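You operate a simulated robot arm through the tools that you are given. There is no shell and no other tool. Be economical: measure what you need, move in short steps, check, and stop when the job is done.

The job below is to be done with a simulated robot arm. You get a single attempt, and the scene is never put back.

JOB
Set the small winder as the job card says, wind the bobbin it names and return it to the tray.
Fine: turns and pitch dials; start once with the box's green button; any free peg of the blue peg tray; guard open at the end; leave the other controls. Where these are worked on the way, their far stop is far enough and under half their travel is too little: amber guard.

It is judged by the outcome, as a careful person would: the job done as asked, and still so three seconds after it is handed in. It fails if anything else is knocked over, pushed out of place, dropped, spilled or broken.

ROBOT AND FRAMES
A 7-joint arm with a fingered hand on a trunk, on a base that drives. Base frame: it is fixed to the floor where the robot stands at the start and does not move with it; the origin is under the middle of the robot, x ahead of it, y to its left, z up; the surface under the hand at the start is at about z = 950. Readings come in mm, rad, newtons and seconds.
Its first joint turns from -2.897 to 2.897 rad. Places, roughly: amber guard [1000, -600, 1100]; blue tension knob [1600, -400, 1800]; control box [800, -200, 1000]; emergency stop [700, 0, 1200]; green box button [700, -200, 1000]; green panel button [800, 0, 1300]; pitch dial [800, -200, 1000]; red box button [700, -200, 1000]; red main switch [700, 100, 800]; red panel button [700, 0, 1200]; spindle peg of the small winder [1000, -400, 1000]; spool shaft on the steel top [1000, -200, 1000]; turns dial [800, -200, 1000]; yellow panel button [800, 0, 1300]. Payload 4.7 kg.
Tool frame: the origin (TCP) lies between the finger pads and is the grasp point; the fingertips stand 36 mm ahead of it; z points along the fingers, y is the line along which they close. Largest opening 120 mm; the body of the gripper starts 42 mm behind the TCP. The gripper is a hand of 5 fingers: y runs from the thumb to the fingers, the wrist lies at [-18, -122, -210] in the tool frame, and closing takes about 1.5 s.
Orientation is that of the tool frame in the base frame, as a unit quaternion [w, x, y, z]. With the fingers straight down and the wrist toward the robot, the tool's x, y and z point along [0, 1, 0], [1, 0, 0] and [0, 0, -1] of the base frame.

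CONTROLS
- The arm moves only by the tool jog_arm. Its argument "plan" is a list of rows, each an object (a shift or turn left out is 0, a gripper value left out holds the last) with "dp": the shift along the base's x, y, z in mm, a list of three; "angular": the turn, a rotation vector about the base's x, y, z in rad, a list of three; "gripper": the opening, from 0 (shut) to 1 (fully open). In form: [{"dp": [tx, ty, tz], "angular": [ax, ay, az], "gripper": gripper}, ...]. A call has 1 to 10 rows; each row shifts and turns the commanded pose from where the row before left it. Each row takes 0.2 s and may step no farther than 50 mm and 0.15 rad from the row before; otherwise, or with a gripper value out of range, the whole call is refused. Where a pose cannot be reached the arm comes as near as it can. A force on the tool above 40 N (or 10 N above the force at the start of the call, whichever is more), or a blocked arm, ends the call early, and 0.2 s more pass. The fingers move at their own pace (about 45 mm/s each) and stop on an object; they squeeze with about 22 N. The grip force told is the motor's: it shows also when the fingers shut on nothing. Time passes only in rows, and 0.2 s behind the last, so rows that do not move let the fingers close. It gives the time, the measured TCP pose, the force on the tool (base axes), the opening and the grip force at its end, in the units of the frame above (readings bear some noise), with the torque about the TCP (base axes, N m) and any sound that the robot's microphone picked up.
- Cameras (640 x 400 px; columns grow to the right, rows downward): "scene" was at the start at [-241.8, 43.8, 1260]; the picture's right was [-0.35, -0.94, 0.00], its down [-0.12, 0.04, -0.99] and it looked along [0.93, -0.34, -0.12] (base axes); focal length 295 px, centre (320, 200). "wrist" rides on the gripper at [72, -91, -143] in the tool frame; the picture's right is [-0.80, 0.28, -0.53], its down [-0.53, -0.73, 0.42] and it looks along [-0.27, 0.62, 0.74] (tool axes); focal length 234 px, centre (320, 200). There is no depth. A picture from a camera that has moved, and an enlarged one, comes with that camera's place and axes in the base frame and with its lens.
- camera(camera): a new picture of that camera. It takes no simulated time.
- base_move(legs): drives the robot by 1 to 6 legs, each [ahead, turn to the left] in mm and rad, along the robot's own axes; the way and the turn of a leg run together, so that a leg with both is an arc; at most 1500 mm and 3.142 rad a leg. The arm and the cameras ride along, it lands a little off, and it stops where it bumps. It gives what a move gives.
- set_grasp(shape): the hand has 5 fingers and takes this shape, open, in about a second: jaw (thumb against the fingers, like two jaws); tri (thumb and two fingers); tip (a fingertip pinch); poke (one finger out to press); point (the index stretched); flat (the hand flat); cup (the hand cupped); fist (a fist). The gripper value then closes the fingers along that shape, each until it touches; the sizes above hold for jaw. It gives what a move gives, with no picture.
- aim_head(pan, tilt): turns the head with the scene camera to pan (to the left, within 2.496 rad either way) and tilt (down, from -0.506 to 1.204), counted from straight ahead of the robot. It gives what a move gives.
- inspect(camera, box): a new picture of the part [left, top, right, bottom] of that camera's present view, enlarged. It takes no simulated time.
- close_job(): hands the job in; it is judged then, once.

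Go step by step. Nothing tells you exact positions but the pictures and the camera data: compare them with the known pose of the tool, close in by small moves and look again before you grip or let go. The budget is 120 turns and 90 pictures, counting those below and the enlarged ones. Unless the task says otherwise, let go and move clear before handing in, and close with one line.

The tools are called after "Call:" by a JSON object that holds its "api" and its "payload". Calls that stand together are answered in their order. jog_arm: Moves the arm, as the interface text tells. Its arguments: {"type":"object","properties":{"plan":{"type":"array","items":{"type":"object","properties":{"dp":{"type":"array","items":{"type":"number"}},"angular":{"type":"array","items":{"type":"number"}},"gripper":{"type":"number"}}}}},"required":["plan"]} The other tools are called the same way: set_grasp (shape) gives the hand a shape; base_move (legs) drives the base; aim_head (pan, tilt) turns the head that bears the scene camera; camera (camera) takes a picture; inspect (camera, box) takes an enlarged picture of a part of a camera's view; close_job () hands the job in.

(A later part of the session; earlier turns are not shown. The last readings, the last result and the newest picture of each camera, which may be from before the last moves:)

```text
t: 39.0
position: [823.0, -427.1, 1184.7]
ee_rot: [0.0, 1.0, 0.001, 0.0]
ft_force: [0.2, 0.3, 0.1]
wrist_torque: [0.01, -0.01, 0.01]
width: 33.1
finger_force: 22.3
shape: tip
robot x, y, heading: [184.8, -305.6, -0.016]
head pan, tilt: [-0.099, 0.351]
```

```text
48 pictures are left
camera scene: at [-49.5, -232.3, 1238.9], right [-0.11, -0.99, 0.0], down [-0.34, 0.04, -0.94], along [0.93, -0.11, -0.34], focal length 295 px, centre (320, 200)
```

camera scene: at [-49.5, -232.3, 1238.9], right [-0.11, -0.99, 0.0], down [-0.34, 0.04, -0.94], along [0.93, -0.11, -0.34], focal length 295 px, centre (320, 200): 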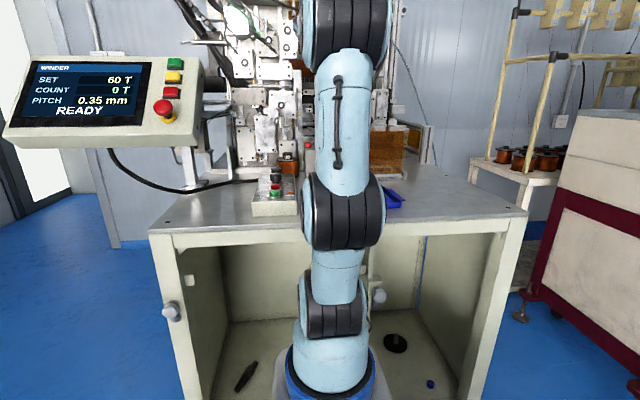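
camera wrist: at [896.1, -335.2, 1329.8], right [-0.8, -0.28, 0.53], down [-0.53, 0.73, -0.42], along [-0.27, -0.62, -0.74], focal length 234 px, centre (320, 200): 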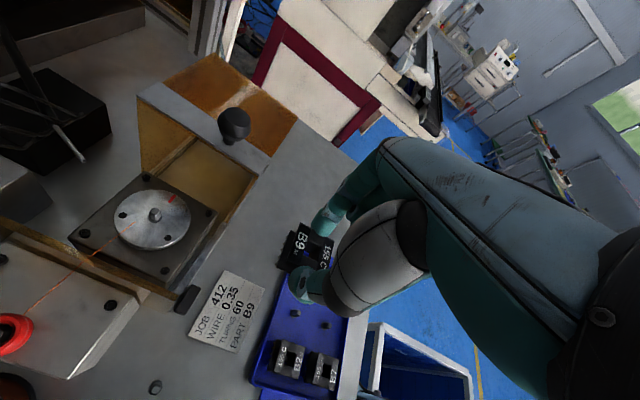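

This view shows the spindle and the surroundings well. I zoom in.

Call:
{"api": "inspect", "payload": {"camera": "wrist", "box": [0, 50, 280, 340]}}

Call:
{"api": "inspect", "payload": {"camera": "wrist", "box": [270, 170, 390, 310]}}

Call:
{"api": "inspect", "payload": {"camera": "wrist", "box": [100, 160, 220, 270]}}

```text
1.38 times, centred on (140, 195) of wrist
camera zoom: at [896.1, -335.2, 1329.8], right [-0.8, -0.28, 0.53], down [-0.53, 0.73, -0.42], along [-0.27, -0.62, -0.74], focal length 323 px, centre (568, 207)
```

zoom: 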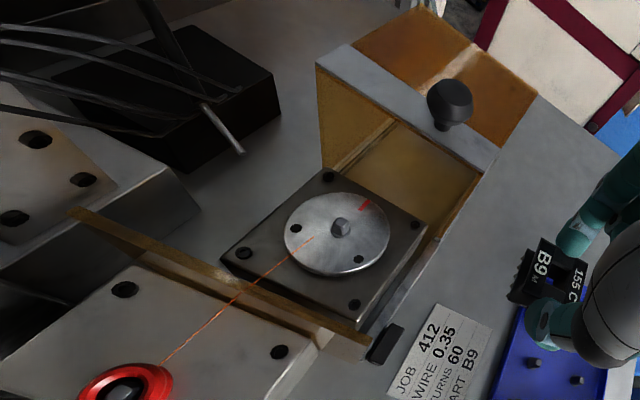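

```text
2.86 times, centred on (330, 240) of wrist
camera zoom: at [896.1, -335.2, 1329.8], right [-0.8, -0.28, 0.53], down [-0.53, 0.73, -0.42], along [-0.27, -0.62, -0.74], focal length 669 px, centre (291, 86)
```

zoom: 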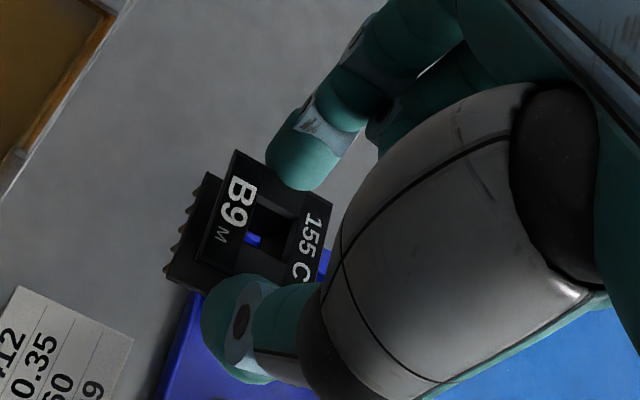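

```text
3.64 times, centred on (160, 215) of wrist
camera zoom: at [896.1, -335.2, 1329.8], right [-0.8, -0.28, 0.53], down [-0.53, 0.73, -0.42], along [-0.27, -0.62, -0.74], focal length 852 px, centre (902, 146)
```

zoom: 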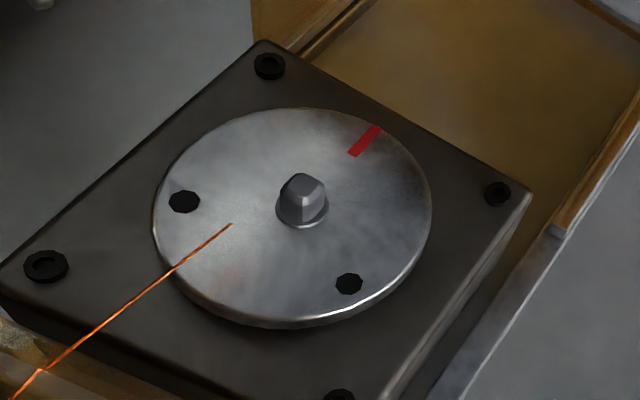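

The peg is at roughly [957,-427]; index-side clearance to the guard and thumb-side clearance to the left panel are about 10 mm. I move above it at safe height and measure again.

Call:
{"api": "jog_arm", "payload": {"plan": [{"dp": [30, 0, 8]}, {"dp": [30, 0, 0]}, {"dp": [30, 0, 0]}, {"dp": [35, 0, 0]}, {}]}}

Call:
{"api": "inspect", "payload": {"camera": "wrist", "box": [220, 170, 380, 330]}}

Call:
{"api": "camera", "payload": {"camera": "wrist"}}

```text
t: 40.2
position: [948.9, -426.9, 1193.0]
ee_rot: [0.0, 1.0, 0.001, 0.0]
ft_force: [-0.5, 0.7, 0.6]
wrist_torque: [0.0, 0.03, -0.04]
width: 33.3
finger_force: 22.3
shape: tip
robot x, y, heading: [184.1, -306.6, -0.014]
head pan, tilt: [-0.099, 0.351]
```

```text
2.50 times, centred on (300, 250) of wrist
camera zoom: at [1021.2, -334.8, 1337.8], right [-0.8, -0.28, 0.53], down [-0.53, 0.73, -0.42], along [-0.27, -0.62, -0.74], focal length 585 px, centre (370, 75)
```

zoom: 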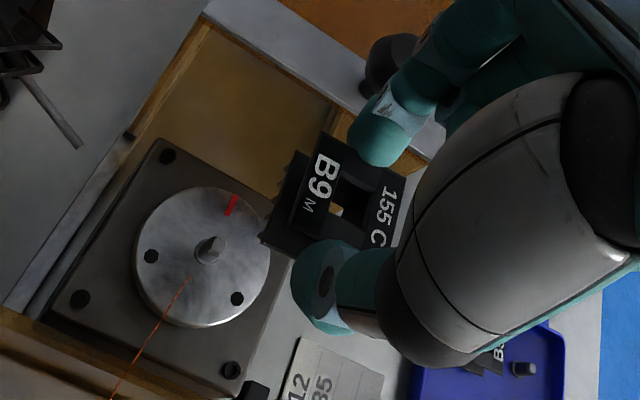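

```text
43 pictures are left
camera wrist: at [1021.2, -334.8, 1337.8], right [-0.8, -0.28, 0.53], down [-0.53, 0.73, -0.42], along [-0.27, -0.62, -0.74], focal length 234 px, centre (320, 200)
```

wrist: 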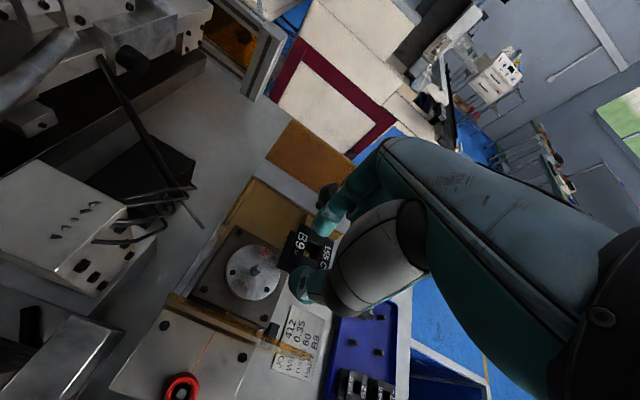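

The peg base triangulates to [958,-426,1048]. I shift 11 mm ahead, go down to just above the peg, and look through the bobbin's hole.

Call:
{"api": "jog_arm", "payload": {"plan": [{"dp": [11, 0, 0]}, {"dp": [0, 0, -20]}, {"dp": [0, 0, -20]}, {"dp": [0, 0, -18]}, {}]}}

Call:
{"api": "inspect", "payload": {"camera": "wrist", "box": [240, 190, 360, 310]}}

```text
t: 41.4
position: [958.4, -426.6, 1134.5]
ee_rot: [0.0, 1.0, 0.001, 0.001]
ft_force: [0.6, -0.6, 0.4]
wrist_torque: [-0.01, 0.0, 0.0]
width: 33.1
finger_force: 22.5
shape: tip
robot x, y, heading: [187.6, -307.6, -0.018]
head pan, tilt: [-0.099, 0.351]
```

```text
3.33 times, centred on (300, 250) of wrist
camera zoom: at [1031.2, -334.3, 1279.6], right [-0.8, -0.28, 0.53], down [-0.53, 0.73, -0.42], along [-0.26, -0.62, -0.74], focal length 781 px, centre (387, 33)
```

zoom: 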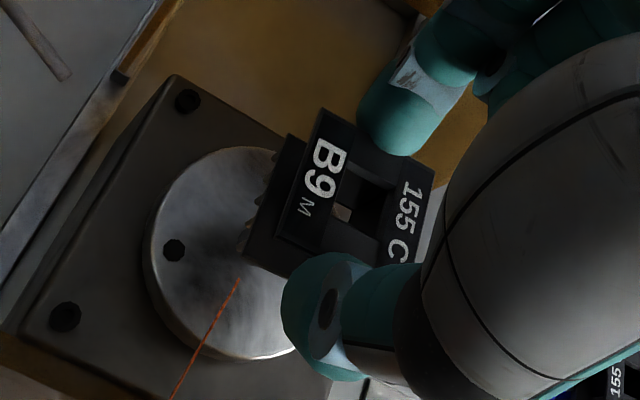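

The disc centre is within about 1 mm of the bobbin's hole. I nudge by 1 mm each way and lower gently until it seats.

Call:
{"api": "jog_arm", "payload": {"plan": [{"dp": [1, 1, -5]}, {"dp": [0, 0, -5]}, {"dp": [0, 0, -5]}, {}]}}

Call:
{"api": "inspect", "payload": {"camera": "wrist", "box": [240, 190, 360, 310]}}

```text
t: 42.4
position: [959.3, -426.1, 1120.7]
ee_rot: [0.001, 1.0, 0.001, 0.0]
ft_force: [-0.2, 0.3, 0.7]
wrist_torque: [0.03, -0.03, 0.0]
width: 33.3
finger_force: 22.4
shape: tip
robot x, y, heading: [183.6, -307.3, -0.015]
head pan, tilt: [-0.099, 0.351]
```

```text
3.33 times, centred on (300, 250) of wrist
camera zoom: at [1032.6, -333.8, 1265.1], right [-0.8, -0.28, 0.53], down [-0.53, 0.73, -0.42], along [-0.27, -0.62, -0.74], focal length 781 px, centre (387, 33)
```

zoom: 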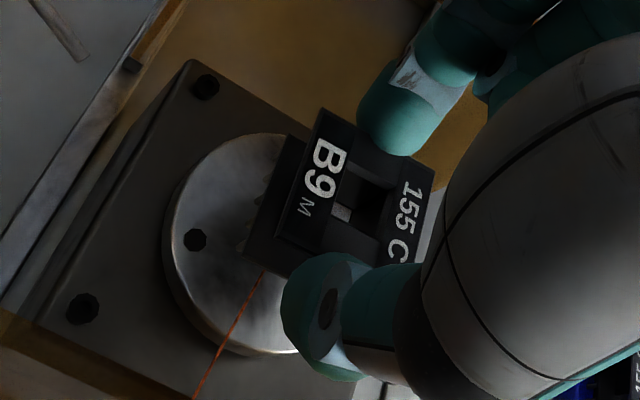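

Call:
{"api": "jog_arm", "payload": {"plan": [{"dp": [0, 0, -4]}, {"dp": [0, 0, -4]}, {"dp": [0, 0, -3]}, {}]}}

Call:
{"api": "inspect", "payload": {"camera": "wrist", "box": [240, 190, 360, 310]}}

```text
t: 43.4
position: [958.9, -426.2, 1110.2]
ee_rot: [0.0, 1.0, 0.0, 0.0]
ft_force: [0.3, 0.2, 0.1]
wrist_torque: [0.03, 0.01, -0.01]
width: 33.4
finger_force: 21.8
shape: tip
robot x, y, heading: [184.4, -304.5, -0.013]
head pan, tilt: [-0.099, 0.351]
```

```text
3.33 times, centred on (300, 250) of wrist
camera zoom: at [1032.6, -333.7, 1254.1], right [-0.8, -0.28, 0.53], down [-0.53, 0.73, -0.42], along [-0.26, -0.62, -0.74], focal length 781 px, centre (387, 33)
```

zoom: 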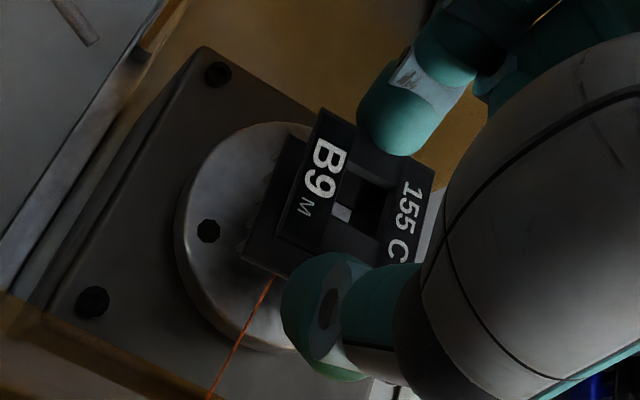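

Call:
{"api": "jog_arm", "payload": {"plan": [{"dp": [0, 0, -3]}, {"dp": [0, 0, -3]}, {"dp": [0, 0, -2]}, {}]}}

Call:
{"api": "inspect", "payload": {"camera": "wrist", "box": [240, 190, 360, 310]}}

```text
t: 44.4
position: [960.0, -425.6, 1101.7]
ee_rot: [0.0, 1.0, 0.001, 0.0]
ft_force: [0.6, -2.9, 0.5]
wrist_torque: [-0.21, -0.01, -0.01]
width: 32.9
finger_force: 21.5
shape: tip
robot x, y, heading: [184.8, -304.9, -0.016]
head pan, tilt: [-0.099, 0.351]
```

```text
3.33 times, centred on (300, 250) of wrist
camera zoom: at [1032.8, -334.2, 1245.9], right [-0.8, -0.28, 0.53], down [-0.53, 0.73, -0.42], along [-0.27, -0.62, -0.74], focal length 781 px, centre (387, 33)
```

zoom: 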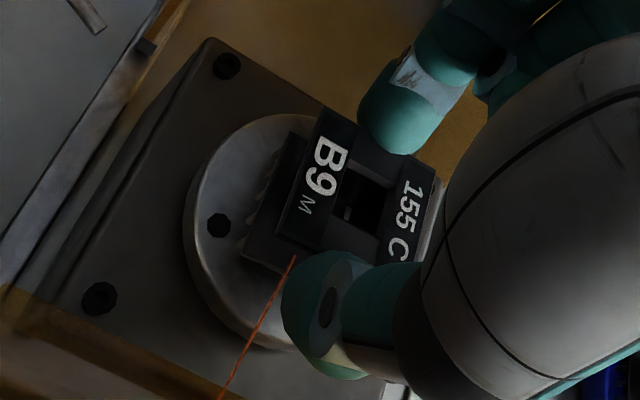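

A slight side load in y (−2.9 N) shows the peg has entered the hole. I ease 1 mm to the right and go on lowering.

Call:
{"api": "jog_arm", "payload": {"plan": [{"dp": [0, -1, -1]}, {"dp": [0, 0, -3]}, {"dp": [0, 0, -2]}, {}]}}

Call:
{"api": "inspect", "payload": {"camera": "wrist", "box": [240, 190, 360, 310]}}

```text
t: 45.4
position: [959.2, -426.8, 1096.6]
ee_rot: [0.0, 1.0, 0.001, 0.001]
ft_force: [0.1, 0.3, 12.3]
wrist_torque: [-0.01, -0.03, -0.01]
width: 33.3
finger_force: 22.6
shape: tip
robot x, y, heading: [187.2, -307.4, -0.014]
head pan, tilt: [-0.099, 0.351]
```

```text
3.33 times, centred on (300, 250) of wrist
camera zoom: at [1032.3, -334.7, 1241.7], right [-0.8, -0.28, 0.52], down [-0.53, 0.73, -0.43], along [-0.26, -0.62, -0.74], focal length 781 px, centre (387, 33)
```

zoom: 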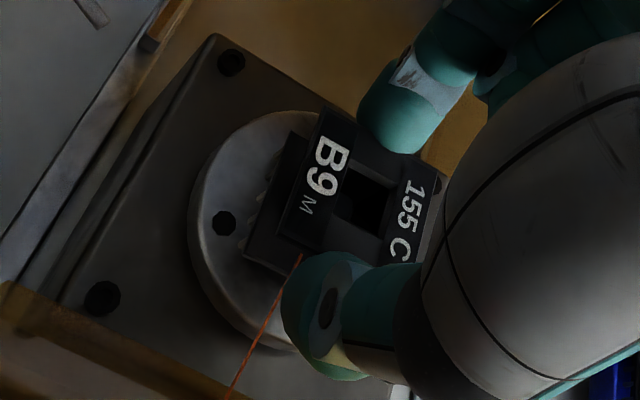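

A 12 N upward force without side load means it is seated. I relax by 1 mm, open just a little (thumb clearance to the panel is small) and rise.

Call:
{"api": "jog_arm", "payload": {"plan": [{"dp": [0, 0, 1.5], "gripper": 0.34}, {}, {}, {}]}}

Call:
{"api": "inspect", "payload": {"camera": "wrist", "box": [240, 190, 360, 310]}}

```text
t: 46.4
position: [960.0, -426.9, 1097.4]
ee_rot: [0.0, 1.0, 0.001, 0.0]
ft_force: [-0.3, -0.5, -1.1]
wrist_torque: [0.0, -0.02, 0.01]
width: 41.3
finger_force: 0.0
shape: tip
robot x, y, heading: [185.5, -304.7, -0.015]
head pan, tilt: [-0.099, 0.351]
```

```text
3.33 times, centred on (300, 250) of wrist
camera zoom: at [1033.0, -334.9, 1241.6], right [-0.8, -0.28, 0.53], down [-0.53, 0.73, -0.42], along [-0.27, -0.62, -0.74], focal length 781 px, centre (387, 33)
```

zoom: 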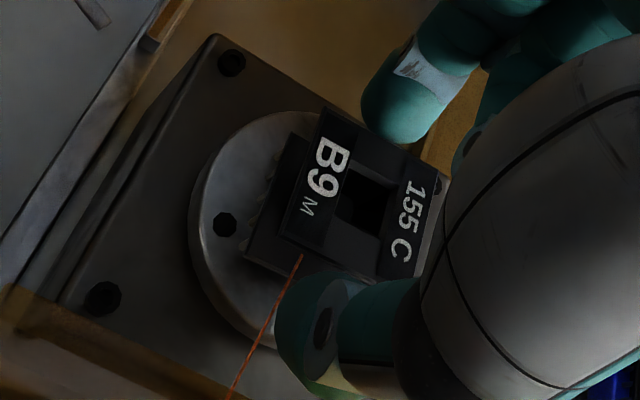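

The bobbin stays put and the fingers are clear. I rise straight up, back away and check.

Call:
{"api": "jog_arm", "payload": {"plan": [{"dp": [0, 0, 15]}, {"dp": [0, 0, 25]}, {"dp": [0, 0, 40]}, {"dp": [0, 0, 25]}, {"dp": [-30, 0, 0]}, {"dp": [-40, 0, 0]}, {"dp": [-40, 0, 0]}, {}]}}

Call:
{"api": "inspect", "payload": {"camera": "wrist", "box": [0, 50, 280, 340]}}

```text
t: 48.2
position: [849.8, -426.9, 1202.0]
ee_rot: [0.0, 1.0, 0.001, 0.0]
ft_force: [0.1, 0.1, -0.2]
wrist_torque: [0.02, -0.01, 0.0]
width: 41.1
finger_force: 0.2
shape: tip
robot x, y, heading: [188.1, -302.7, -0.017]
head pan, tilt: [-0.099, 0.351]
```

```text
1.38 times, centred on (140, 195) of wrist
camera zoom: at [922.4, -335.6, 1346.8], right [-0.8, -0.28, 0.53], down [-0.53, 0.73, -0.42], along [-0.27, -0.62, -0.74], focal length 323 px, centre (568, 207)
```

zoom: 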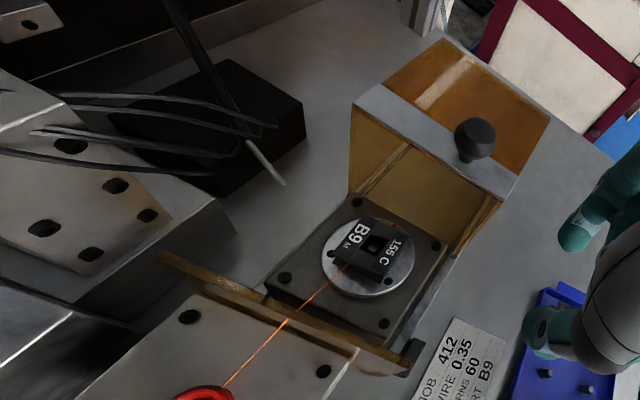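

B9 sits squarely on the spindle. Next the guard: its knob triangulates to [940,-504,1153]; I move above it with the pinch open.

Call:
{"api": "jog_arm", "payload": {"plan": [{"dp": [0, 0, 28], "gripper": 0.47}, {"dp": [22, -19, 0]}, {"dp": [23, -19, 0]}, {"dp": [23, -19, 0]}, {"dp": [22, -20, 0]}, {}]}}

Call:
{"api": "inspect", "payload": {"camera": "wrist", "box": [220, 170, 380, 330]}}

```text
t: 49.6
position: [939.7, -504.0, 1229.3]
ee_rot: [0.0, 1.0, 0.002, 0.0]
ft_force: [0.2, -0.5, 0.7]
wrist_torque: [0.0, -0.04, -0.05]
width: 56.1
finger_force: 0.0
shape: tip
robot x, y, heading: [182.6, -304.0, -0.009]
head pan, tilt: [-0.099, 0.351]
```

```text
2.50 times, centred on (300, 250) of wrist
camera zoom: at [1013.2, -412.6, 1374.3], right [-0.8, -0.28, 0.53], down [-0.53, 0.73, -0.42], along [-0.26, -0.62, -0.74], focal length 585 px, centre (370, 75)
```

zoom: 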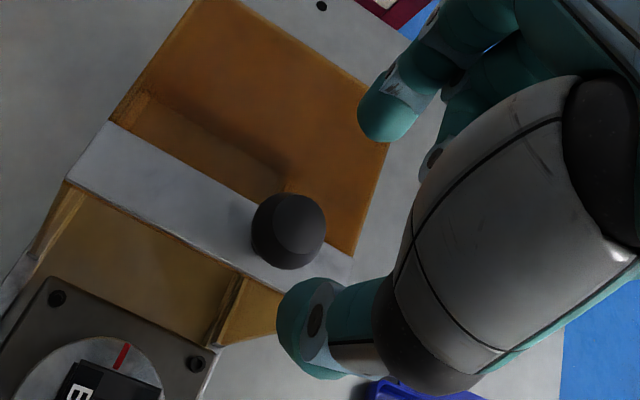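

The knob lies right under the pinch axis. I descend, close on it, then slide it left in steps.

Call:
{"api": "jog_arm", "payload": {"plan": [{"dp": [0, 0, -22]}, {"dp": [0, 0, -21]}, {}, {"gripper": 0.0}, {}, {}, {}]}}

Call:
{"api": "jog_arm", "payload": {"plan": [{"dp": [0, 15, 0]}, {"dp": [0, 20, 0]}, {"dp": [0, 20, 0]}, {}]}}

Call:
{"api": "camera", "payload": {"camera": "wrist"}}

```text
t: 51.2
position: [939.4, -504.7, 1186.8]
ee_rot: [0.0, 1.0, 0.0, -0.001]
ft_force: [-0.7, -0.4, 0.6]
wrist_torque: [-0.04, 0.02, 0.02]
width: 19.7
finger_force: 22.0
shape: tip
robot x, y, heading: [185.2, -303.9, -0.018]
head pan, tilt: [-0.099, 0.351]
```

```text
t: 52.2
position: [941.0, -448.1, 1186.6]
ee_rot: [0.0, 1.0, 0.002, 0.0]
ft_force: [-0.2, 0.2, 3.0]
wrist_torque: [-0.01, 0.01, 0.0]
width: 19.7
finger_force: 22.5
shape: tip
robot x, y, heading: [183.1, -305.8, -0.015]
head pan, tilt: [-0.099, 0.351]
```

```text
34 pictures are left
camera wrist: at [1013.8, -356.2, 1331.3], right [-0.8, -0.28, 0.53], down [-0.53, 0.73, -0.42], along [-0.26, -0.62, -0.74], focal length 234 px, centre (320, 200)
```

wrist: 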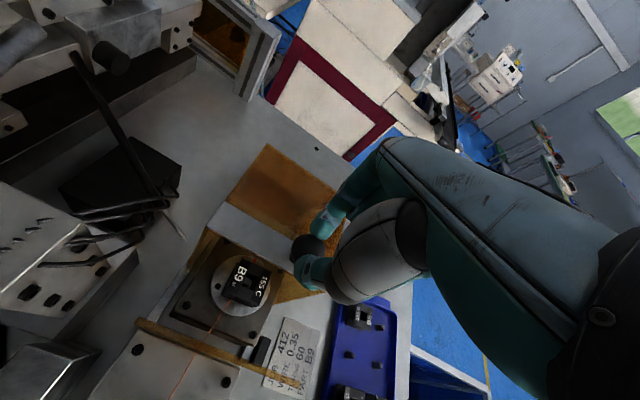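

The guard moves with the hand. I keep sliding left toward the far stop.

Call:
{"api": "jog_arm", "payload": {"plan": [{"dp": [0, 15, 0]}, {"dp": [0, 15, 0]}, {"dp": [0, 10, 0]}, {"dp": [0, 8, 0]}, {"dp": [0, 6, 0]}, {"dp": [0, 6, 0]}, {"dp": [0, 6, 0]}, {}]}}

Call:
{"api": "camera", "payload": {"camera": "wrist"}}

```text
t: 54.0
position: [940.6, -382.8, 1187.7]
ee_rot: [-0.001, 1.0, 0.001, 0.0]
ft_force: [2.7, 0.7, -2.8]
wrist_torque: [0.04, -0.07, 0.05]
width: 19.4
finger_force: 21.9
shape: tip
robot x, y, heading: [185.1, -304.7, -0.012]
head pan, tilt: [-0.099, 0.351]
```

```text
33 pictures are left
camera wrist: at [1013.4, -290.5, 1331.7], right [-0.8, -0.28, 0.53], down [-0.53, 0.73, -0.42], along [-0.27, -0.62, -0.74], focal length 234 px, centre (320, 200)
```

wrist: 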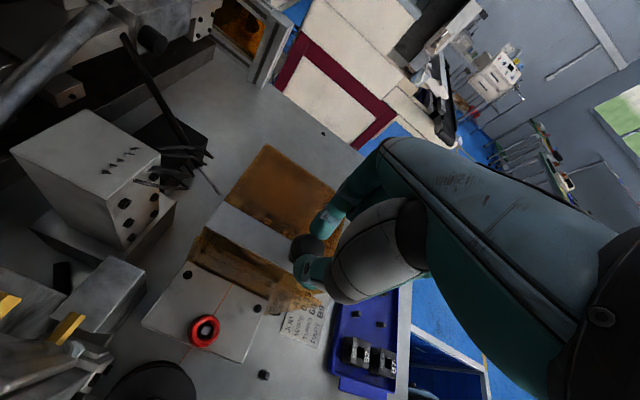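

The guard edge is now near the left panel. I continue by small steps to feel the stop.

Call:
{"api": "jog_arm", "payload": {"plan": [{"dp": [0, 4, 0]}, {"dp": [0, 4, 0]}, {"dp": [0, 4, 0]}, {"dp": [0, 4, 0]}, {}]}}

Call:
{"api": "inspect", "payload": {"camera": "wrist", "box": [130, 130, 390, 370]}}

```text
t: 55.2
position: [939.7, -366.9, 1188.8]
ee_rot: [0.0, 1.0, 0.001, 0.002]
ft_force: [5.8, -18.9, 12.9]
wrist_torque: [-0.65, -0.16, 0.1]
width: 21.2
finger_force: 22.1
shape: tip
robot x, y, heading: [180.1, -304.8, -0.017]
head pan, tilt: [-0.099, 0.351]
```

```text
1.67 times, centred on (260, 250) of wrist
camera zoom: at [1012.4, -275.7, 1333.3], right [-0.8, -0.28, 0.52], down [-0.53, 0.73, -0.43], along [-0.26, -0.62, -0.74], focal length 390 px, centre (420, 117)
```

zoom: 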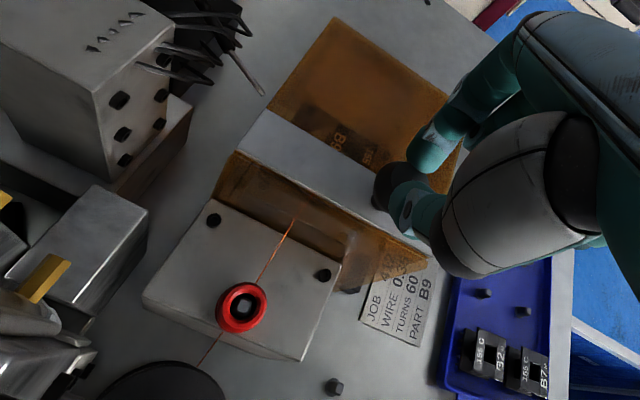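

The stop is felt (−19 N) and the guard covers the spindle. I let go of the knob, rise, and check the bobbin through the guard and the panel.

Call:
{"api": "jog_arm", "payload": {"plan": [{"gripper": 0.5}, {}, {}, {}, {"dp": [0, 0, 25]}, {"dp": [0, 0, 30]}, {"dp": [-30, 0, 10]}, {"dp": [-40, 0, 0]}, {"dp": [-40, 0, 0]}]}}

Call:
{"api": "camera", "payload": {"camera": "wrist"}}

Call:
{"api": "camera", "payload": {"camera": "scene"}}

```text
t: 57.2
position: [830.0, -366.2, 1250.8]
ee_rot: [0.0, 1.0, 0.001, -0.001]
ft_force: [0.7, 1.1, -0.2]
wrist_torque: [-0.04, 0.06, -0.07]
width: 59.3
finger_force: 0.0
shape: tip
robot x, y, heading: [192.0, -305.9, -0.013]
head pan, tilt: [-0.099, 0.351]
```

```text
31 pictures are left
camera wrist: at [902.7, -274.7, 1394.9], right [-0.8, -0.28, 0.53], down [-0.53, 0.73, -0.42], along [-0.27, -0.62, -0.74], focal length 234 px, centre (320, 200)
```

wrist: 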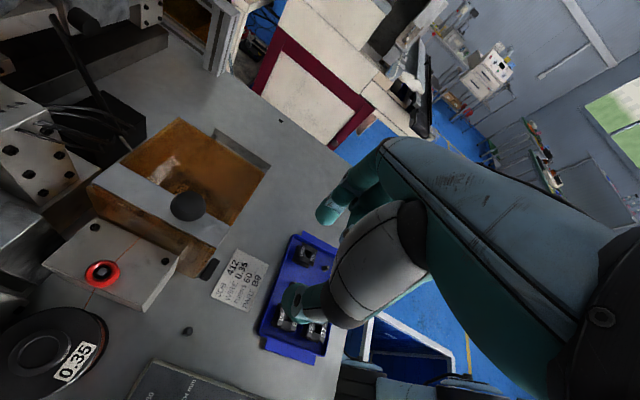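

```text
30 pictures are left
camera scene: at [-49.0, -232.4, 1239.0], right [-0.11, -0.99, 0.0], down [-0.34, 0.04, -0.94], along [0.93, -0.11, -0.34], focal length 295 px, centre (320, 200)
```

scene: 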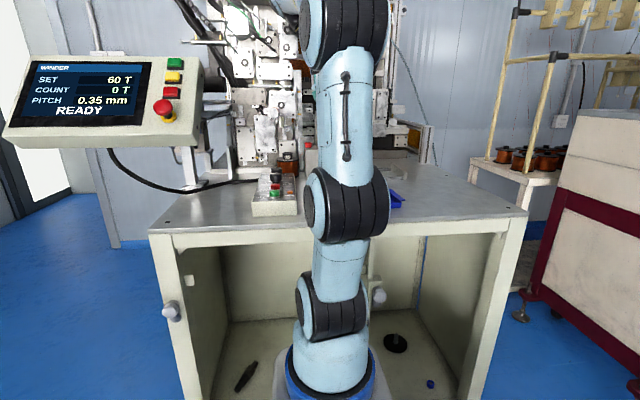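

The guard is shut and the panel still says READY with 60 T and 0.35 mm. I turn the hand back and go above the box's green button (about [656,-200,1006]) with the pinch closed.

Call:
{"api": "jog_arm", "payload": {"plan": [{"dp": [-10, 0, 0], "angular": [0, 0, 0.15], "gripper": 0}, {"dp": [-10, 0, 0], "angular": [0, 0, 0.15]}, {"dp": [-10, 0, 0], "angular": [0, 0, 0.15]}, {"dp": [-10, 0, 0], "angular": [0, 0, 0.15]}, {"dp": [-10, 0, 0], "angular": [0, 0, 0.15]}, {"dp": [-10, 0, -5], "angular": [0, 0, 0.15]}, {"dp": [-10, 0, -5], "angular": [0, 0, 0.15]}, {"dp": [-10, 0, -5], "angular": [0, 0, 0.15]}, {"dp": [-10, 5, -5], "angular": [0, 0, 0.15]}, {"dp": [-10, 5, -5], "angular": [0, 0, 0.15]}]}}

Call:
{"api": "jog_arm", "payload": {"plan": [{"dp": [-10, 25, -10], "angular": [0, 0, 0.15]}, {"dp": [-10, 25, -15], "angular": [0, 0, 0.12]}, {"dp": [-10, 25, -15], "angular": [0, 0, 0.1]}, {"dp": [-15, 27, -15], "angular": [0, 0, 0.1]}, {"dp": [-15, 27, -15], "angular": [0, 0, 0.1]}, {"dp": [-14, 27, -15]}, {"dp": [0, 0, -20]}, {"dp": [0, 0, -20]}, {}]}}

Call:
{"api": "camera", "payload": {"camera": "wrist"}}

```text
t: 59.4
position: [729.6, -356.6, 1226.7]
ee_rot: [0.0, 0.731, 0.682, 0.0]
ft_force: [-0.8, -0.5, 0.7]
wrist_torque: [-0.02, 0.02, -0.03]
width: 0.0
finger_force: 21.8
shape: tip
robot x, y, heading: [183.7, -305.6, -0.014]
head pan, tilt: [-0.099, 0.351]
```

```text
t: 61.4
position: [656.1, -200.1, 1102.4]
ee_rot: [0.0, 0.509, 0.861, 0.0]
ft_force: [-0.3, 0.1, 0.2]
wrist_torque: [-0.01, 0.04, 0.0]
width: 0.0
finger_force: 21.8
shape: tip
robot x, y, heading: [183.3, -305.4, -0.016]
head pan, tilt: [-0.099, 0.351]
```

```text
29 pictures are left
camera wrist: at [542.1, -180.2, 1246.7], right [0.63, -0.57, 0.53], down [-0.39, -0.82, -0.42], along [0.67, 0.06, -0.74], focal length 234 px, centre (320, 200)
```

wrist: 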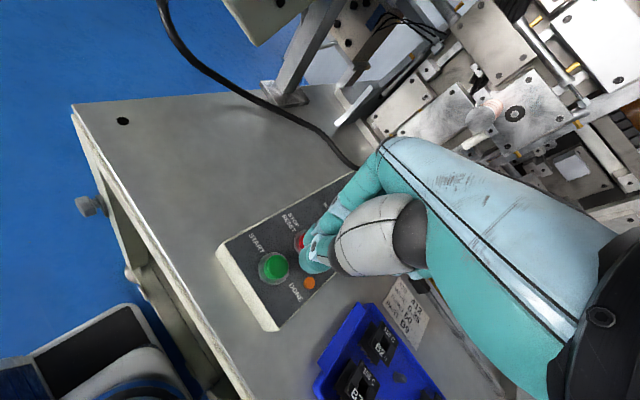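

The button is about 4 mm off the tool axis; I correct by [-3,+4], lower the closed fingertips to just above it.

Call:
{"api": "jog_arm", "payload": {"plan": [{"dp": [-3, 4, -18]}, {"dp": [0, 0, -18]}, {"dp": [0, 0, -16]}, {}]}}

Call:
{"api": "inspect", "payload": {"camera": "wrist", "box": [220, 170, 400, 350]}}

```text
t: 62.4
position: [654.2, -196.3, 1050.8]
ee_rot: [0.0, 0.51, 0.86, -0.001]
ft_force: [0.0, -0.7, -0.2]
wrist_torque: [-0.01, 0.01, 0.02]
width: 0.0
finger_force: 22.2
shape: tip
robot x, y, heading: [186.6, -301.4, -0.017]
head pan, tilt: [-0.099, 0.351]
```

```text
2.22 times, centred on (310, 260) of wrist
camera zoom: at [538.8, -176.7, 1194.5], right [0.63, -0.57, 0.53], down [-0.39, -0.82, -0.42], along [0.67, 0.06, -0.74], focal length 520 px, centre (342, 67)
```

zoom: 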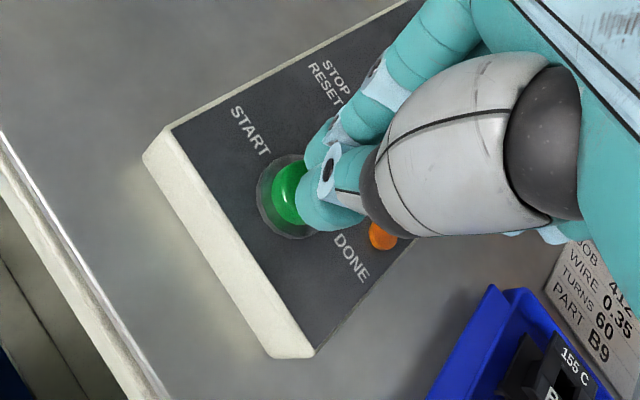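

Now the button ring centre coincides with the tool axis. I press down gently in small steps, then rise.

Call:
{"api": "jog_arm", "payload": {"plan": [{"dp": [0, 0, -3]}, {"dp": [0, 0, -3]}, {"dp": [0, 0, -2]}, {"dp": [0, 0, -2]}, {"dp": [0, 0, -2]}]}}

Call:
{"api": "inspect", "payload": {"camera": "scene", "box": [0, 50, 200, 150]}}

```text
t: 63.6
position: [652.9, -196.8, 1038.1]
ee_rot: [0.0, 0.509, 0.86, 0.0]
ft_force: [0.5, 2.0, 2.4]
wrist_torque: [0.04, -0.07, 0.0]
width: 0.0
finger_force: 21.3
shape: tip
robot x, y, heading: [183.3, -302.4, -0.011]
head pan, tilt: [-0.099, 0.351]
heard: click
```

```text
3.20 times, centred on (100, 100) of scene
camera zoom: at [-49.5, -232.4, 1238.9], right [-0.11, -0.99, 0.0], down [-0.34, 0.04, -0.94], along [0.93, -0.11, -0.34], focal length 945 px, centre (1024, 520)
```

zoom: 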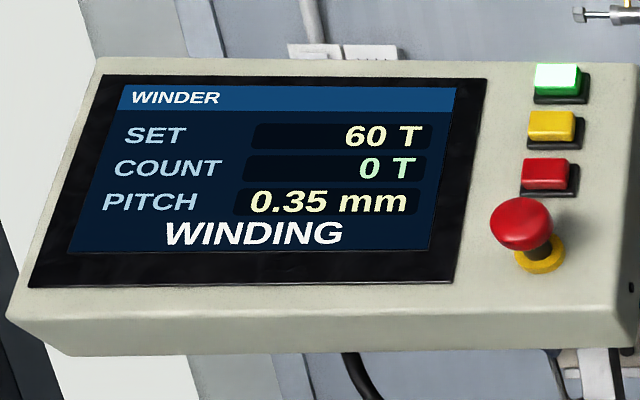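

WINDING has begun after one click. I rise straight off the button and wait.

Call:
{"api": "jog_arm", "payload": {"plan": [{"dp": [0, 0, 20]}, {"dp": [0, 0, 40]}, {"dp": [0, 0, 40]}, {}, {}, {}, {}, {}, {}, {}]}}

Call:
{"api": "jog_arm", "payload": {"plan": [{"dp": [10, -18, 10]}, {"dp": [10, -18, 10]}, {"dp": [10, -18, 10]}, {"dp": [10, -18, 10]}, {"dp": [10, -18, 10]}, {"dp": [10, -18, 10]}, {"dp": [10, -18, 10]}, {"dp": [10, -18, 10]}, {"dp": [10, -18, 10]}, {"dp": [10, -5, 10]}]}}

Call:
{"api": "inspect", "payload": {"camera": "scene", "box": [0, 50, 200, 150]}}

```text
t: 65.8
position: [651.6, -197.5, 1137.8]
ee_rot: [0.0, 0.51, 0.86, 0.0]
ft_force: [0.1, 0.3, -0.4]
wrist_torque: [-0.02, 0.03, 0.02]
width: 0.0
finger_force: 22.2
shape: tip
robot x, y, heading: [184.4, -303.4, -0.014]
head pan, tilt: [-0.099, 0.351]
```

```text
t: 68.0
position: [752.4, -364.8, 1238.1]
ee_rot: [0.0, 0.51, 0.86, -0.001]
ft_force: [0.0, -0.3, 0.3]
wrist_torque: [-0.01, -0.02, 0.05]
width: 0.0
finger_force: 22.0
shape: tip
robot x, y, heading: [188.8, -306.4, -0.013]
head pan, tilt: [-0.099, 0.351]
```

```text
3.20 times, centred on (100, 100) of scene
camera zoom: at [-49.6, -232.4, 1238.9], right [-0.11, -0.99, 0.0], down [-0.34, 0.04, -0.94], along [0.93, -0.11, -0.34], focal length 945 px, centre (1024, 520)
```

zoom: 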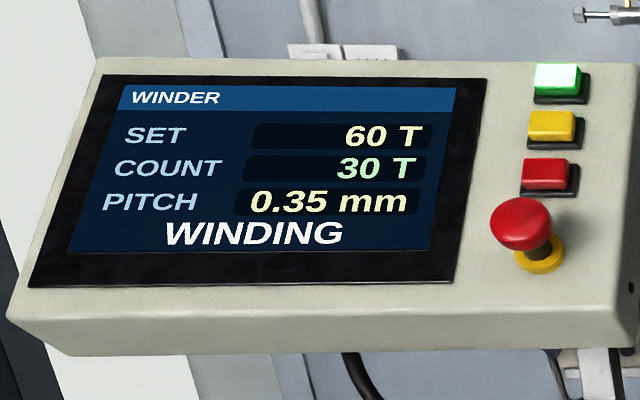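

It counts 30 of 60. While it winds, I turn the hand back to the guard pose at a safe place.

Call:
{"api": "jog_arm", "payload": {"plan": [{"angular": [0, 0, -0.148], "gripper": 0.5}, {"angular": [0, 0, -0.148]}, {"angular": [0, 0, -0.148]}, {"angular": [0, 0, -0.148]}, {"angular": [0, 0, -0.148]}, {"angular": [0, 0, -0.148]}, {"angular": [0, 0, -0.148]}, {"angular": [0, 0, -0.148]}, {"angular": [0, 0, -0.148]}, {"angular": [0, 0, -0.148]}]}}

Call:
{"api": "jog_arm", "payload": {"plan": [{"angular": [0, 0, -0.148]}, {"angular": [0, 0, -0.148]}, {"angular": [0, 0, -0.148]}, {"angular": [0, 0, -0.15]}, {}, {}, {}, {}, {}, {}]}}

Call:
{"api": "inspect", "payload": {"camera": "scene", "box": [0, 50, 200, 150]}}

```text
t: 70.2
position: [752.5, -363.9, 1237.2]
ee_rot: [0.0, 0.957, 0.291, 0.0]
ft_force: [-0.1, -0.4, 0.2]
wrist_torque: [0.02, -0.01, 0.03]
width: 59.7
finger_force: 0.1
shape: tip
robot x, y, heading: [183.9, -304.1, -0.017]
head pan, tilt: [-0.099, 0.351]
```

```text
t: 72.4
position: [753.3, -361.9, 1237.4]
ee_rot: [0.001, 1.0, -0.002, 0.0]
ft_force: [0.6, 0.2, -0.4]
wrist_torque: [0.01, 0.02, 0.0]
width: 59.7
finger_force: 0.1
shape: tip
robot x, y, heading: [186.3, -303.3, -0.01]
head pan, tilt: [-0.099, 0.351]
```

```text
3.20 times, centred on (100, 100) of scene
camera zoom: at [-49.5, -232.4, 1238.9], right [-0.11, -0.99, 0.0], down [-0.34, 0.04, -0.94], along [0.93, -0.11, -0.34], focal length 945 px, centre (1024, 520)
```

zoom: 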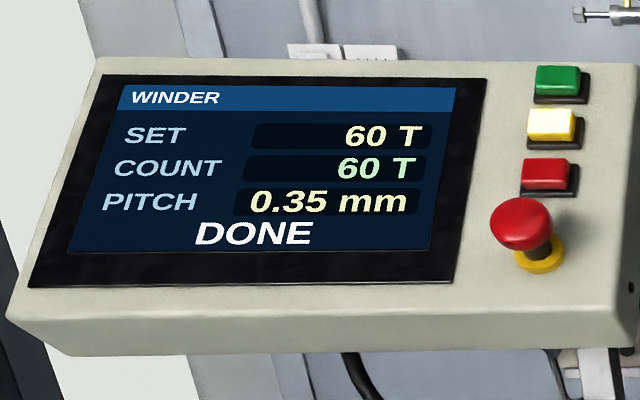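

DONE, 60 turns at 0.35. Now I go back over the guard knob (about y≈-370).

Call:
{"api": "jog_arm", "payload": {"plan": [{"dp": [37, -2, 0]}, {"dp": [38, -2, 0]}, {"dp": [38, -2, 0]}, {"dp": [38, 0, 0]}, {"dp": [36, 0, 0]}, {}]}}

Call:
{"api": "inspect", "payload": {"camera": "wrist", "box": [220, 170, 380, 330]}}

```text
t: 73.8
position: [940.2, -369.9, 1237.1]
ee_rot: [0.0, 1.0, -0.001, 0.0]
ft_force: [0.0, -0.3, 0.0]
wrist_torque: [0.02, 0.02, 0.02]
width: 59.6
finger_force: 0.0
shape: tip
robot x, y, heading: [185.3, -301.9, -0.013]
head pan, tilt: [-0.099, 0.351]
```

```text
2.50 times, centred on (300, 250) of wrist
camera zoom: at [1014.1, -277.4, 1382.8], right [-0.8, -0.28, 0.53], down [-0.53, 0.73, -0.42], along [-0.27, -0.62, -0.74], focal length 585 px, centre (370, 75)
```

zoom: 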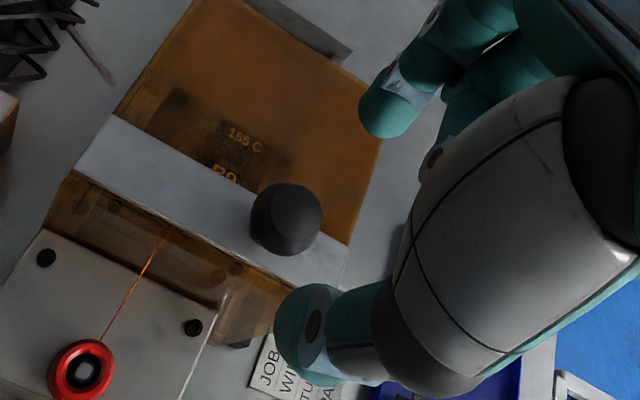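

The knob is at y≈-379. I align, grip it and slide the guard back to the right.

Call:
{"api": "jog_arm", "payload": {"plan": [{"dp": [0, -9, -10]}, {"dp": [0, 0, -20]}, {"dp": [0, 0, -20]}, {}, {"gripper": 0.0}, {}, {}, {}]}}

Call:
{"api": "jog_arm", "payload": {"plan": [{"dp": [0, -15, 0]}, {"dp": [0, -20, 0]}, {"dp": [0, -20, 0]}, {"dp": [0, -20, 0]}, {"dp": [0, -20, 0]}, {"dp": [0, -15, 0]}, {"dp": [0, -8, 0]}, {}]}}

Call:
{"api": "camera", "payload": {"camera": "wrist"}}

```text
t: 75.6
position: [939.0, -378.0, 1189.3]
ee_rot: [0.0, 1.0, -0.002, 0.0]
ft_force: [-1.5, -0.7, 2.6]
wrist_torque: [-0.04, 0.06, 0.01]
width: 18.1
finger_force: 21.3
shape: tip
robot x, y, heading: [186.0, -307.2, -0.014]
head pan, tilt: [-0.099, 0.351]
```

```text
t: 77.4
position: [939.9, -498.6, 1188.9]
ee_rot: [0.0, 1.0, -0.001, 0.0]
ft_force: [-7.2, 0.3, 2.6]
wrist_torque: [-0.01, 0.24, -0.09]
width: 17.7
finger_force: 21.9
shape: tip
robot x, y, heading: [185.2, -302.6, -0.008]
head pan, tilt: [-0.099, 0.351]
```

```text
23 pictures are left
camera wrist: at [1013.0, -406.1, 1333.9], right [-0.8, -0.28, 0.52], down [-0.53, 0.73, -0.42], along [-0.27, -0.62, -0.74], focal length 234 px, centre (320, 200)
```

wrist: 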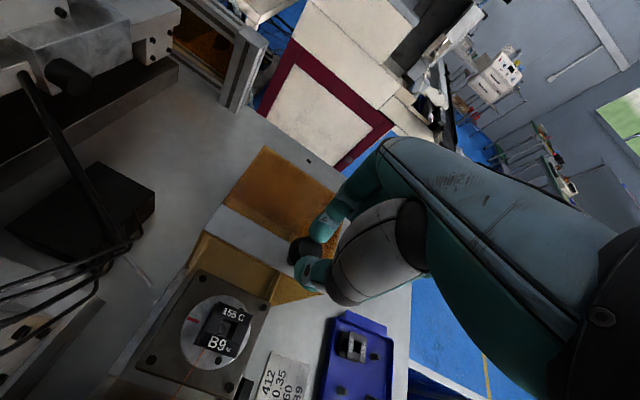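

The guard is nearly back and B9 shows a new turn angle. I push the guard the last bit to its stop, then release and rise.

Call:
{"api": "jog_arm", "payload": {"plan": [{"dp": [0, -3, 0]}, {"dp": [0, -3, 0]}, {"dp": [0, -3, 0]}, {}]}}

Call:
{"api": "jog_arm", "payload": {"plan": [{"gripper": 0.47}, {}, {}, {}, {"dp": [0, 0, 25]}, {"dp": [0, 0, 25]}, {"dp": [-5, 12, 0]}, {"dp": [-30, 25, 0]}, {"dp": [-40, 25, 0]}, {"dp": [-40, 15, 0]}]}}

Call:
{"api": "inspect", "payload": {"camera": "wrist", "box": [0, 50, 280, 340]}}

```text
t: 78.4
position: [939.6, -506.3, 1189.0]
ee_rot: [0.0, 1.0, -0.002, 0.001]
ft_force: [-5.0, 1.3, 9.5]
wrist_torque: [0.08, 0.17, -0.08]
width: 17.8
finger_force: 22.1
shape: tip
robot x, y, heading: [183.3, -304.0, -0.013]
head pan, tilt: [-0.099, 0.351]
```

```text
t: 80.6
position: [824.9, -428.6, 1236.2]
ee_rot: [0.0, 1.0, -0.003, -0.001]
ft_force: [1.2, 0.5, -0.8]
wrist_torque: [-0.02, 0.06, -0.02]
width: 56.0
finger_force: 0.1
shape: tip
robot x, y, heading: [183.8, -302.8, -0.014]
head pan, tilt: [-0.099, 0.351]
```

```text
1.38 times, centred on (140, 195) of wrist
camera zoom: at [899.2, -336.7, 1381.1], right [-0.8, -0.28, 0.53], down [-0.53, 0.73, -0.42], along [-0.27, -0.62, -0.74], focal length 323 px, centre (568, 207)
```

zoom: 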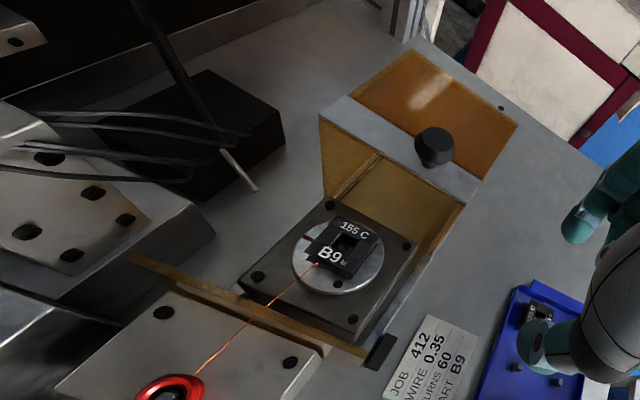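

The guard is open again. I zoom in on B9 to measure its angle.

Call:
{"api": "inspect", "payload": {"camera": "wrist", "box": [110, 130, 200, 220]}}

```text
4.44 times, centred on (155, 175) of wrist
camera zoom: at [899.2, -336.7, 1381.1], right [-0.8, -0.28, 0.53], down [-0.53, 0.73, -0.42], along [-0.27, -0.62, -0.74], focal length 1041 px, centre (1053, 311)
```

zoom: 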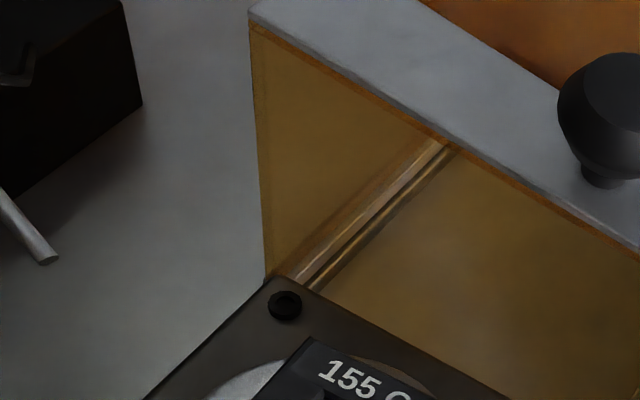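

Call:
{"api": "inspect", "payload": {"camera": "wrist", "box": [110, 190, 210, 270]}}

```text
5.00 times, centred on (160, 230) of wrist
camera zoom: at [899.2, -336.7, 1381.1], right [-0.8, -0.28, 0.53], down [-0.53, 0.73, -0.42], along [-0.27, -0.62, -0.74], focal length 1171 px, centre (1120, 50)
```

zoom: 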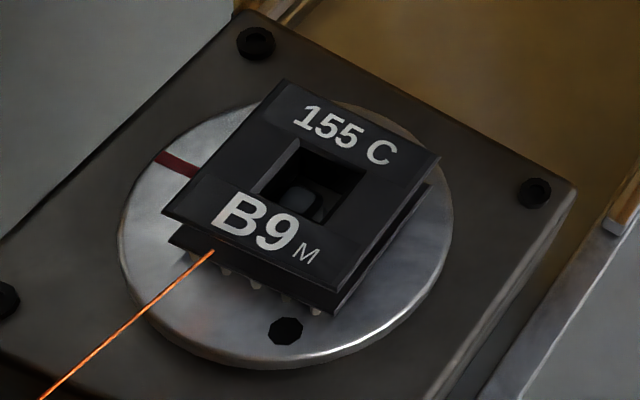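

B9 has stopped squared to the axes, centred at about [958,-427]. I return to the same grip pose I left it from, with the small opening.

Call:
{"api": "jog_arm", "payload": {"plan": [{"dp": [35, 0, -9], "gripper": 0.36}, {"dp": [35, 1, -9]}, {"dp": [35, 0, -9]}, {"dp": [29, 1, -9]}, {}, {"dp": [0, 0, -30]}, {"dp": [0, 0, -30]}, {}]}}

Call:
{"api": "inspect", "payload": {"camera": "wrist", "box": [240, 190, 360, 310]}}

```text
t: 82.4
position: [959.6, -428.2, 1142.0]
ee_rot: [-0.001, 1.0, -0.002, 0.0]
ft_force: [0.2, 0.3, 0.1]
wrist_torque: [0.04, -0.03, 0.01]
width: 44.3
finger_force: 0.1
shape: tip
robot x, y, heading: [186.9, -305.5, -0.014]
head pan, tilt: [-0.099, 0.351]
```

```text
3.33 times, centred on (300, 250) of wrist
camera zoom: at [1032.8, -335.7, 1287.0], right [-0.8, -0.28, 0.53], down [-0.53, 0.73, -0.42], along [-0.27, -0.62, -0.74], focal length 781 px, centre (387, 33)
```

zoom: 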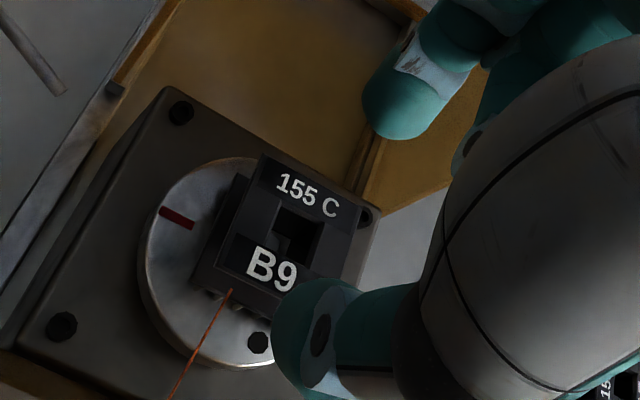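

Alignment is good. I lower to the grip height.

Call:
{"api": "jog_arm", "payload": {"plan": [{"dp": [0, 1, -15]}, {"dp": [0, 0, -15]}, {"dp": [0, 0, -14]}, {}]}}

Call:
{"api": "inspect", "payload": {"camera": "wrist", "box": [240, 190, 360, 310]}}

```text
t: 83.4
position: [958.3, -426.6, 1098.7]
ee_rot: [0.0, 1.0, -0.001, -0.001]
ft_force: [-0.6, -0.3, -0.9]
wrist_torque: [-0.03, 0.01, 0.01]
width: 43.9
finger_force: 0.0
shape: tip
robot x, y, heading: [185.4, -304.9, -0.017]
head pan, tilt: [-0.099, 0.351]
```

```text
3.33 times, centred on (300, 250) of wrist
camera zoom: at [1032.5, -334.5, 1242.7], right [-0.8, -0.28, 0.53], down [-0.53, 0.73, -0.42], along [-0.27, -0.62, -0.74], focal length 781 px, centre (387, 33)
```

zoom: 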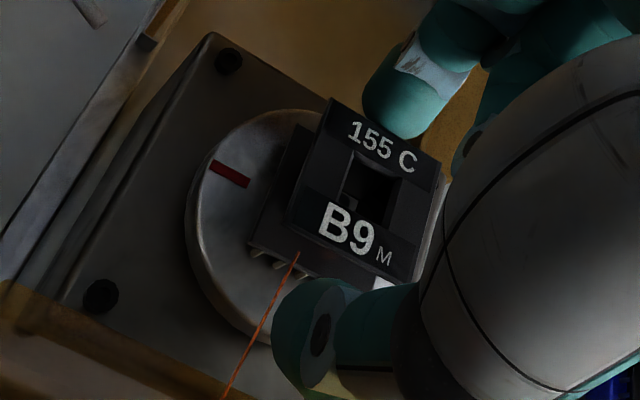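

The bobbin sits squarely between the pads. I close and lift straight up.

Call:
{"api": "jog_arm", "payload": {"plan": [{"gripper": 0.0}, {}, {}, {}, {"dp": [0, 0, 8]}, {"dp": [0, 0, 12]}, {"dp": [0, 0, 20]}, {"dp": [0, 0, 30]}, {"dp": [0, 0, 30]}, {}]}}

Call:
{"api": "inspect", "payload": {"camera": "wrist", "box": [240, 190, 360, 310]}}

```text
t: 85.6
position: [957.4, -426.2, 1199.1]
ee_rot: [0.0, 1.0, -0.002, -0.001]
ft_force: [0.9, -0.5, -0.5]
wrist_torque: [0.02, -0.01, -0.01]
width: 33.1
finger_force: 22.2
shape: tip
robot x, y, heading: [186.6, -306.1, -0.013]
head pan, tilt: [-0.099, 0.351]
```

```text
3.33 times, centred on (300, 250) of wrist
camera zoom: at [1031.4, -334.8, 1343.1], right [-0.8, -0.28, 0.53], down [-0.53, 0.73, -0.42], along [-0.27, -0.62, -0.74], focal length 781 px, centre (387, 33)
```

zoom: 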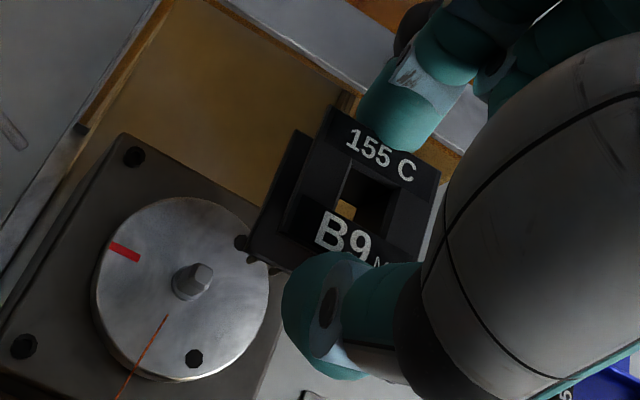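

B9 is off the spindle and held level. I carry it back to its original peg (about [679,-488]).

Call:
{"api": "jog_arm", "payload": {"plan": [{"dp": [-38, 0, 5]}, {"dp": [-40, 0, 0]}, {"dp": [-40, 0, 0]}, {"dp": [-40, -10, -10]}, {"dp": [-40, -20, -20]}, {"dp": [-40, -20, -25]}, {"dp": [-39, -12, -25]}, {"dp": [0, 0, -20]}, {"dp": [0, 0, -15]}, {}]}}

Call:
{"api": "inspect", "payload": {"camera": "wrist", "box": [220, 190, 380, 350]}}

Call:
{"api": "inspect", "payload": {"camera": "scene", "box": [320, 120, 440, 220]}}

```text
refused: row 6 steps farther than a row can; nothing moved
```

```text
2.50 times, centred on (300, 270) of wrist
camera zoom: at [1031.4, -334.8, 1343.1], right [-0.8, -0.28, 0.53], down [-0.53, 0.73, -0.42], along [-0.27, -0.62, -0.74], focal length 585 px, centre (370, 25)
```

zoom: 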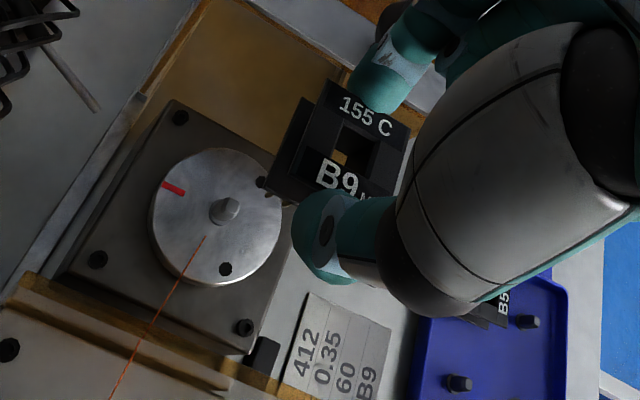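

```text
4.00 times, centred on (380, 170) of scene
camera zoom: at [-49.4, -232.4, 1238.9], right [-0.11, -0.99, 0.0], down [-0.34, 0.04, -0.94], along [0.93, -0.11, -0.34], focal length 1182 px, centre (80, 320)
```

zoom: 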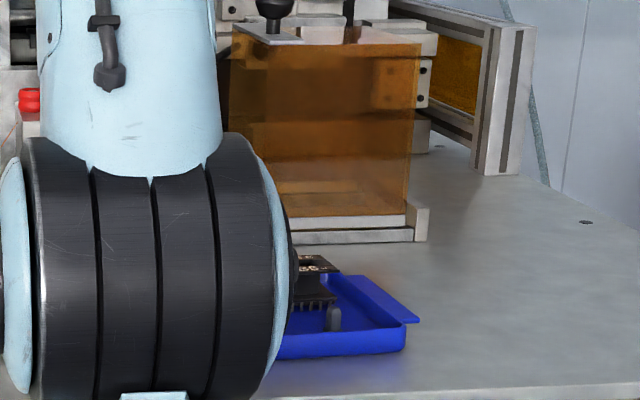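

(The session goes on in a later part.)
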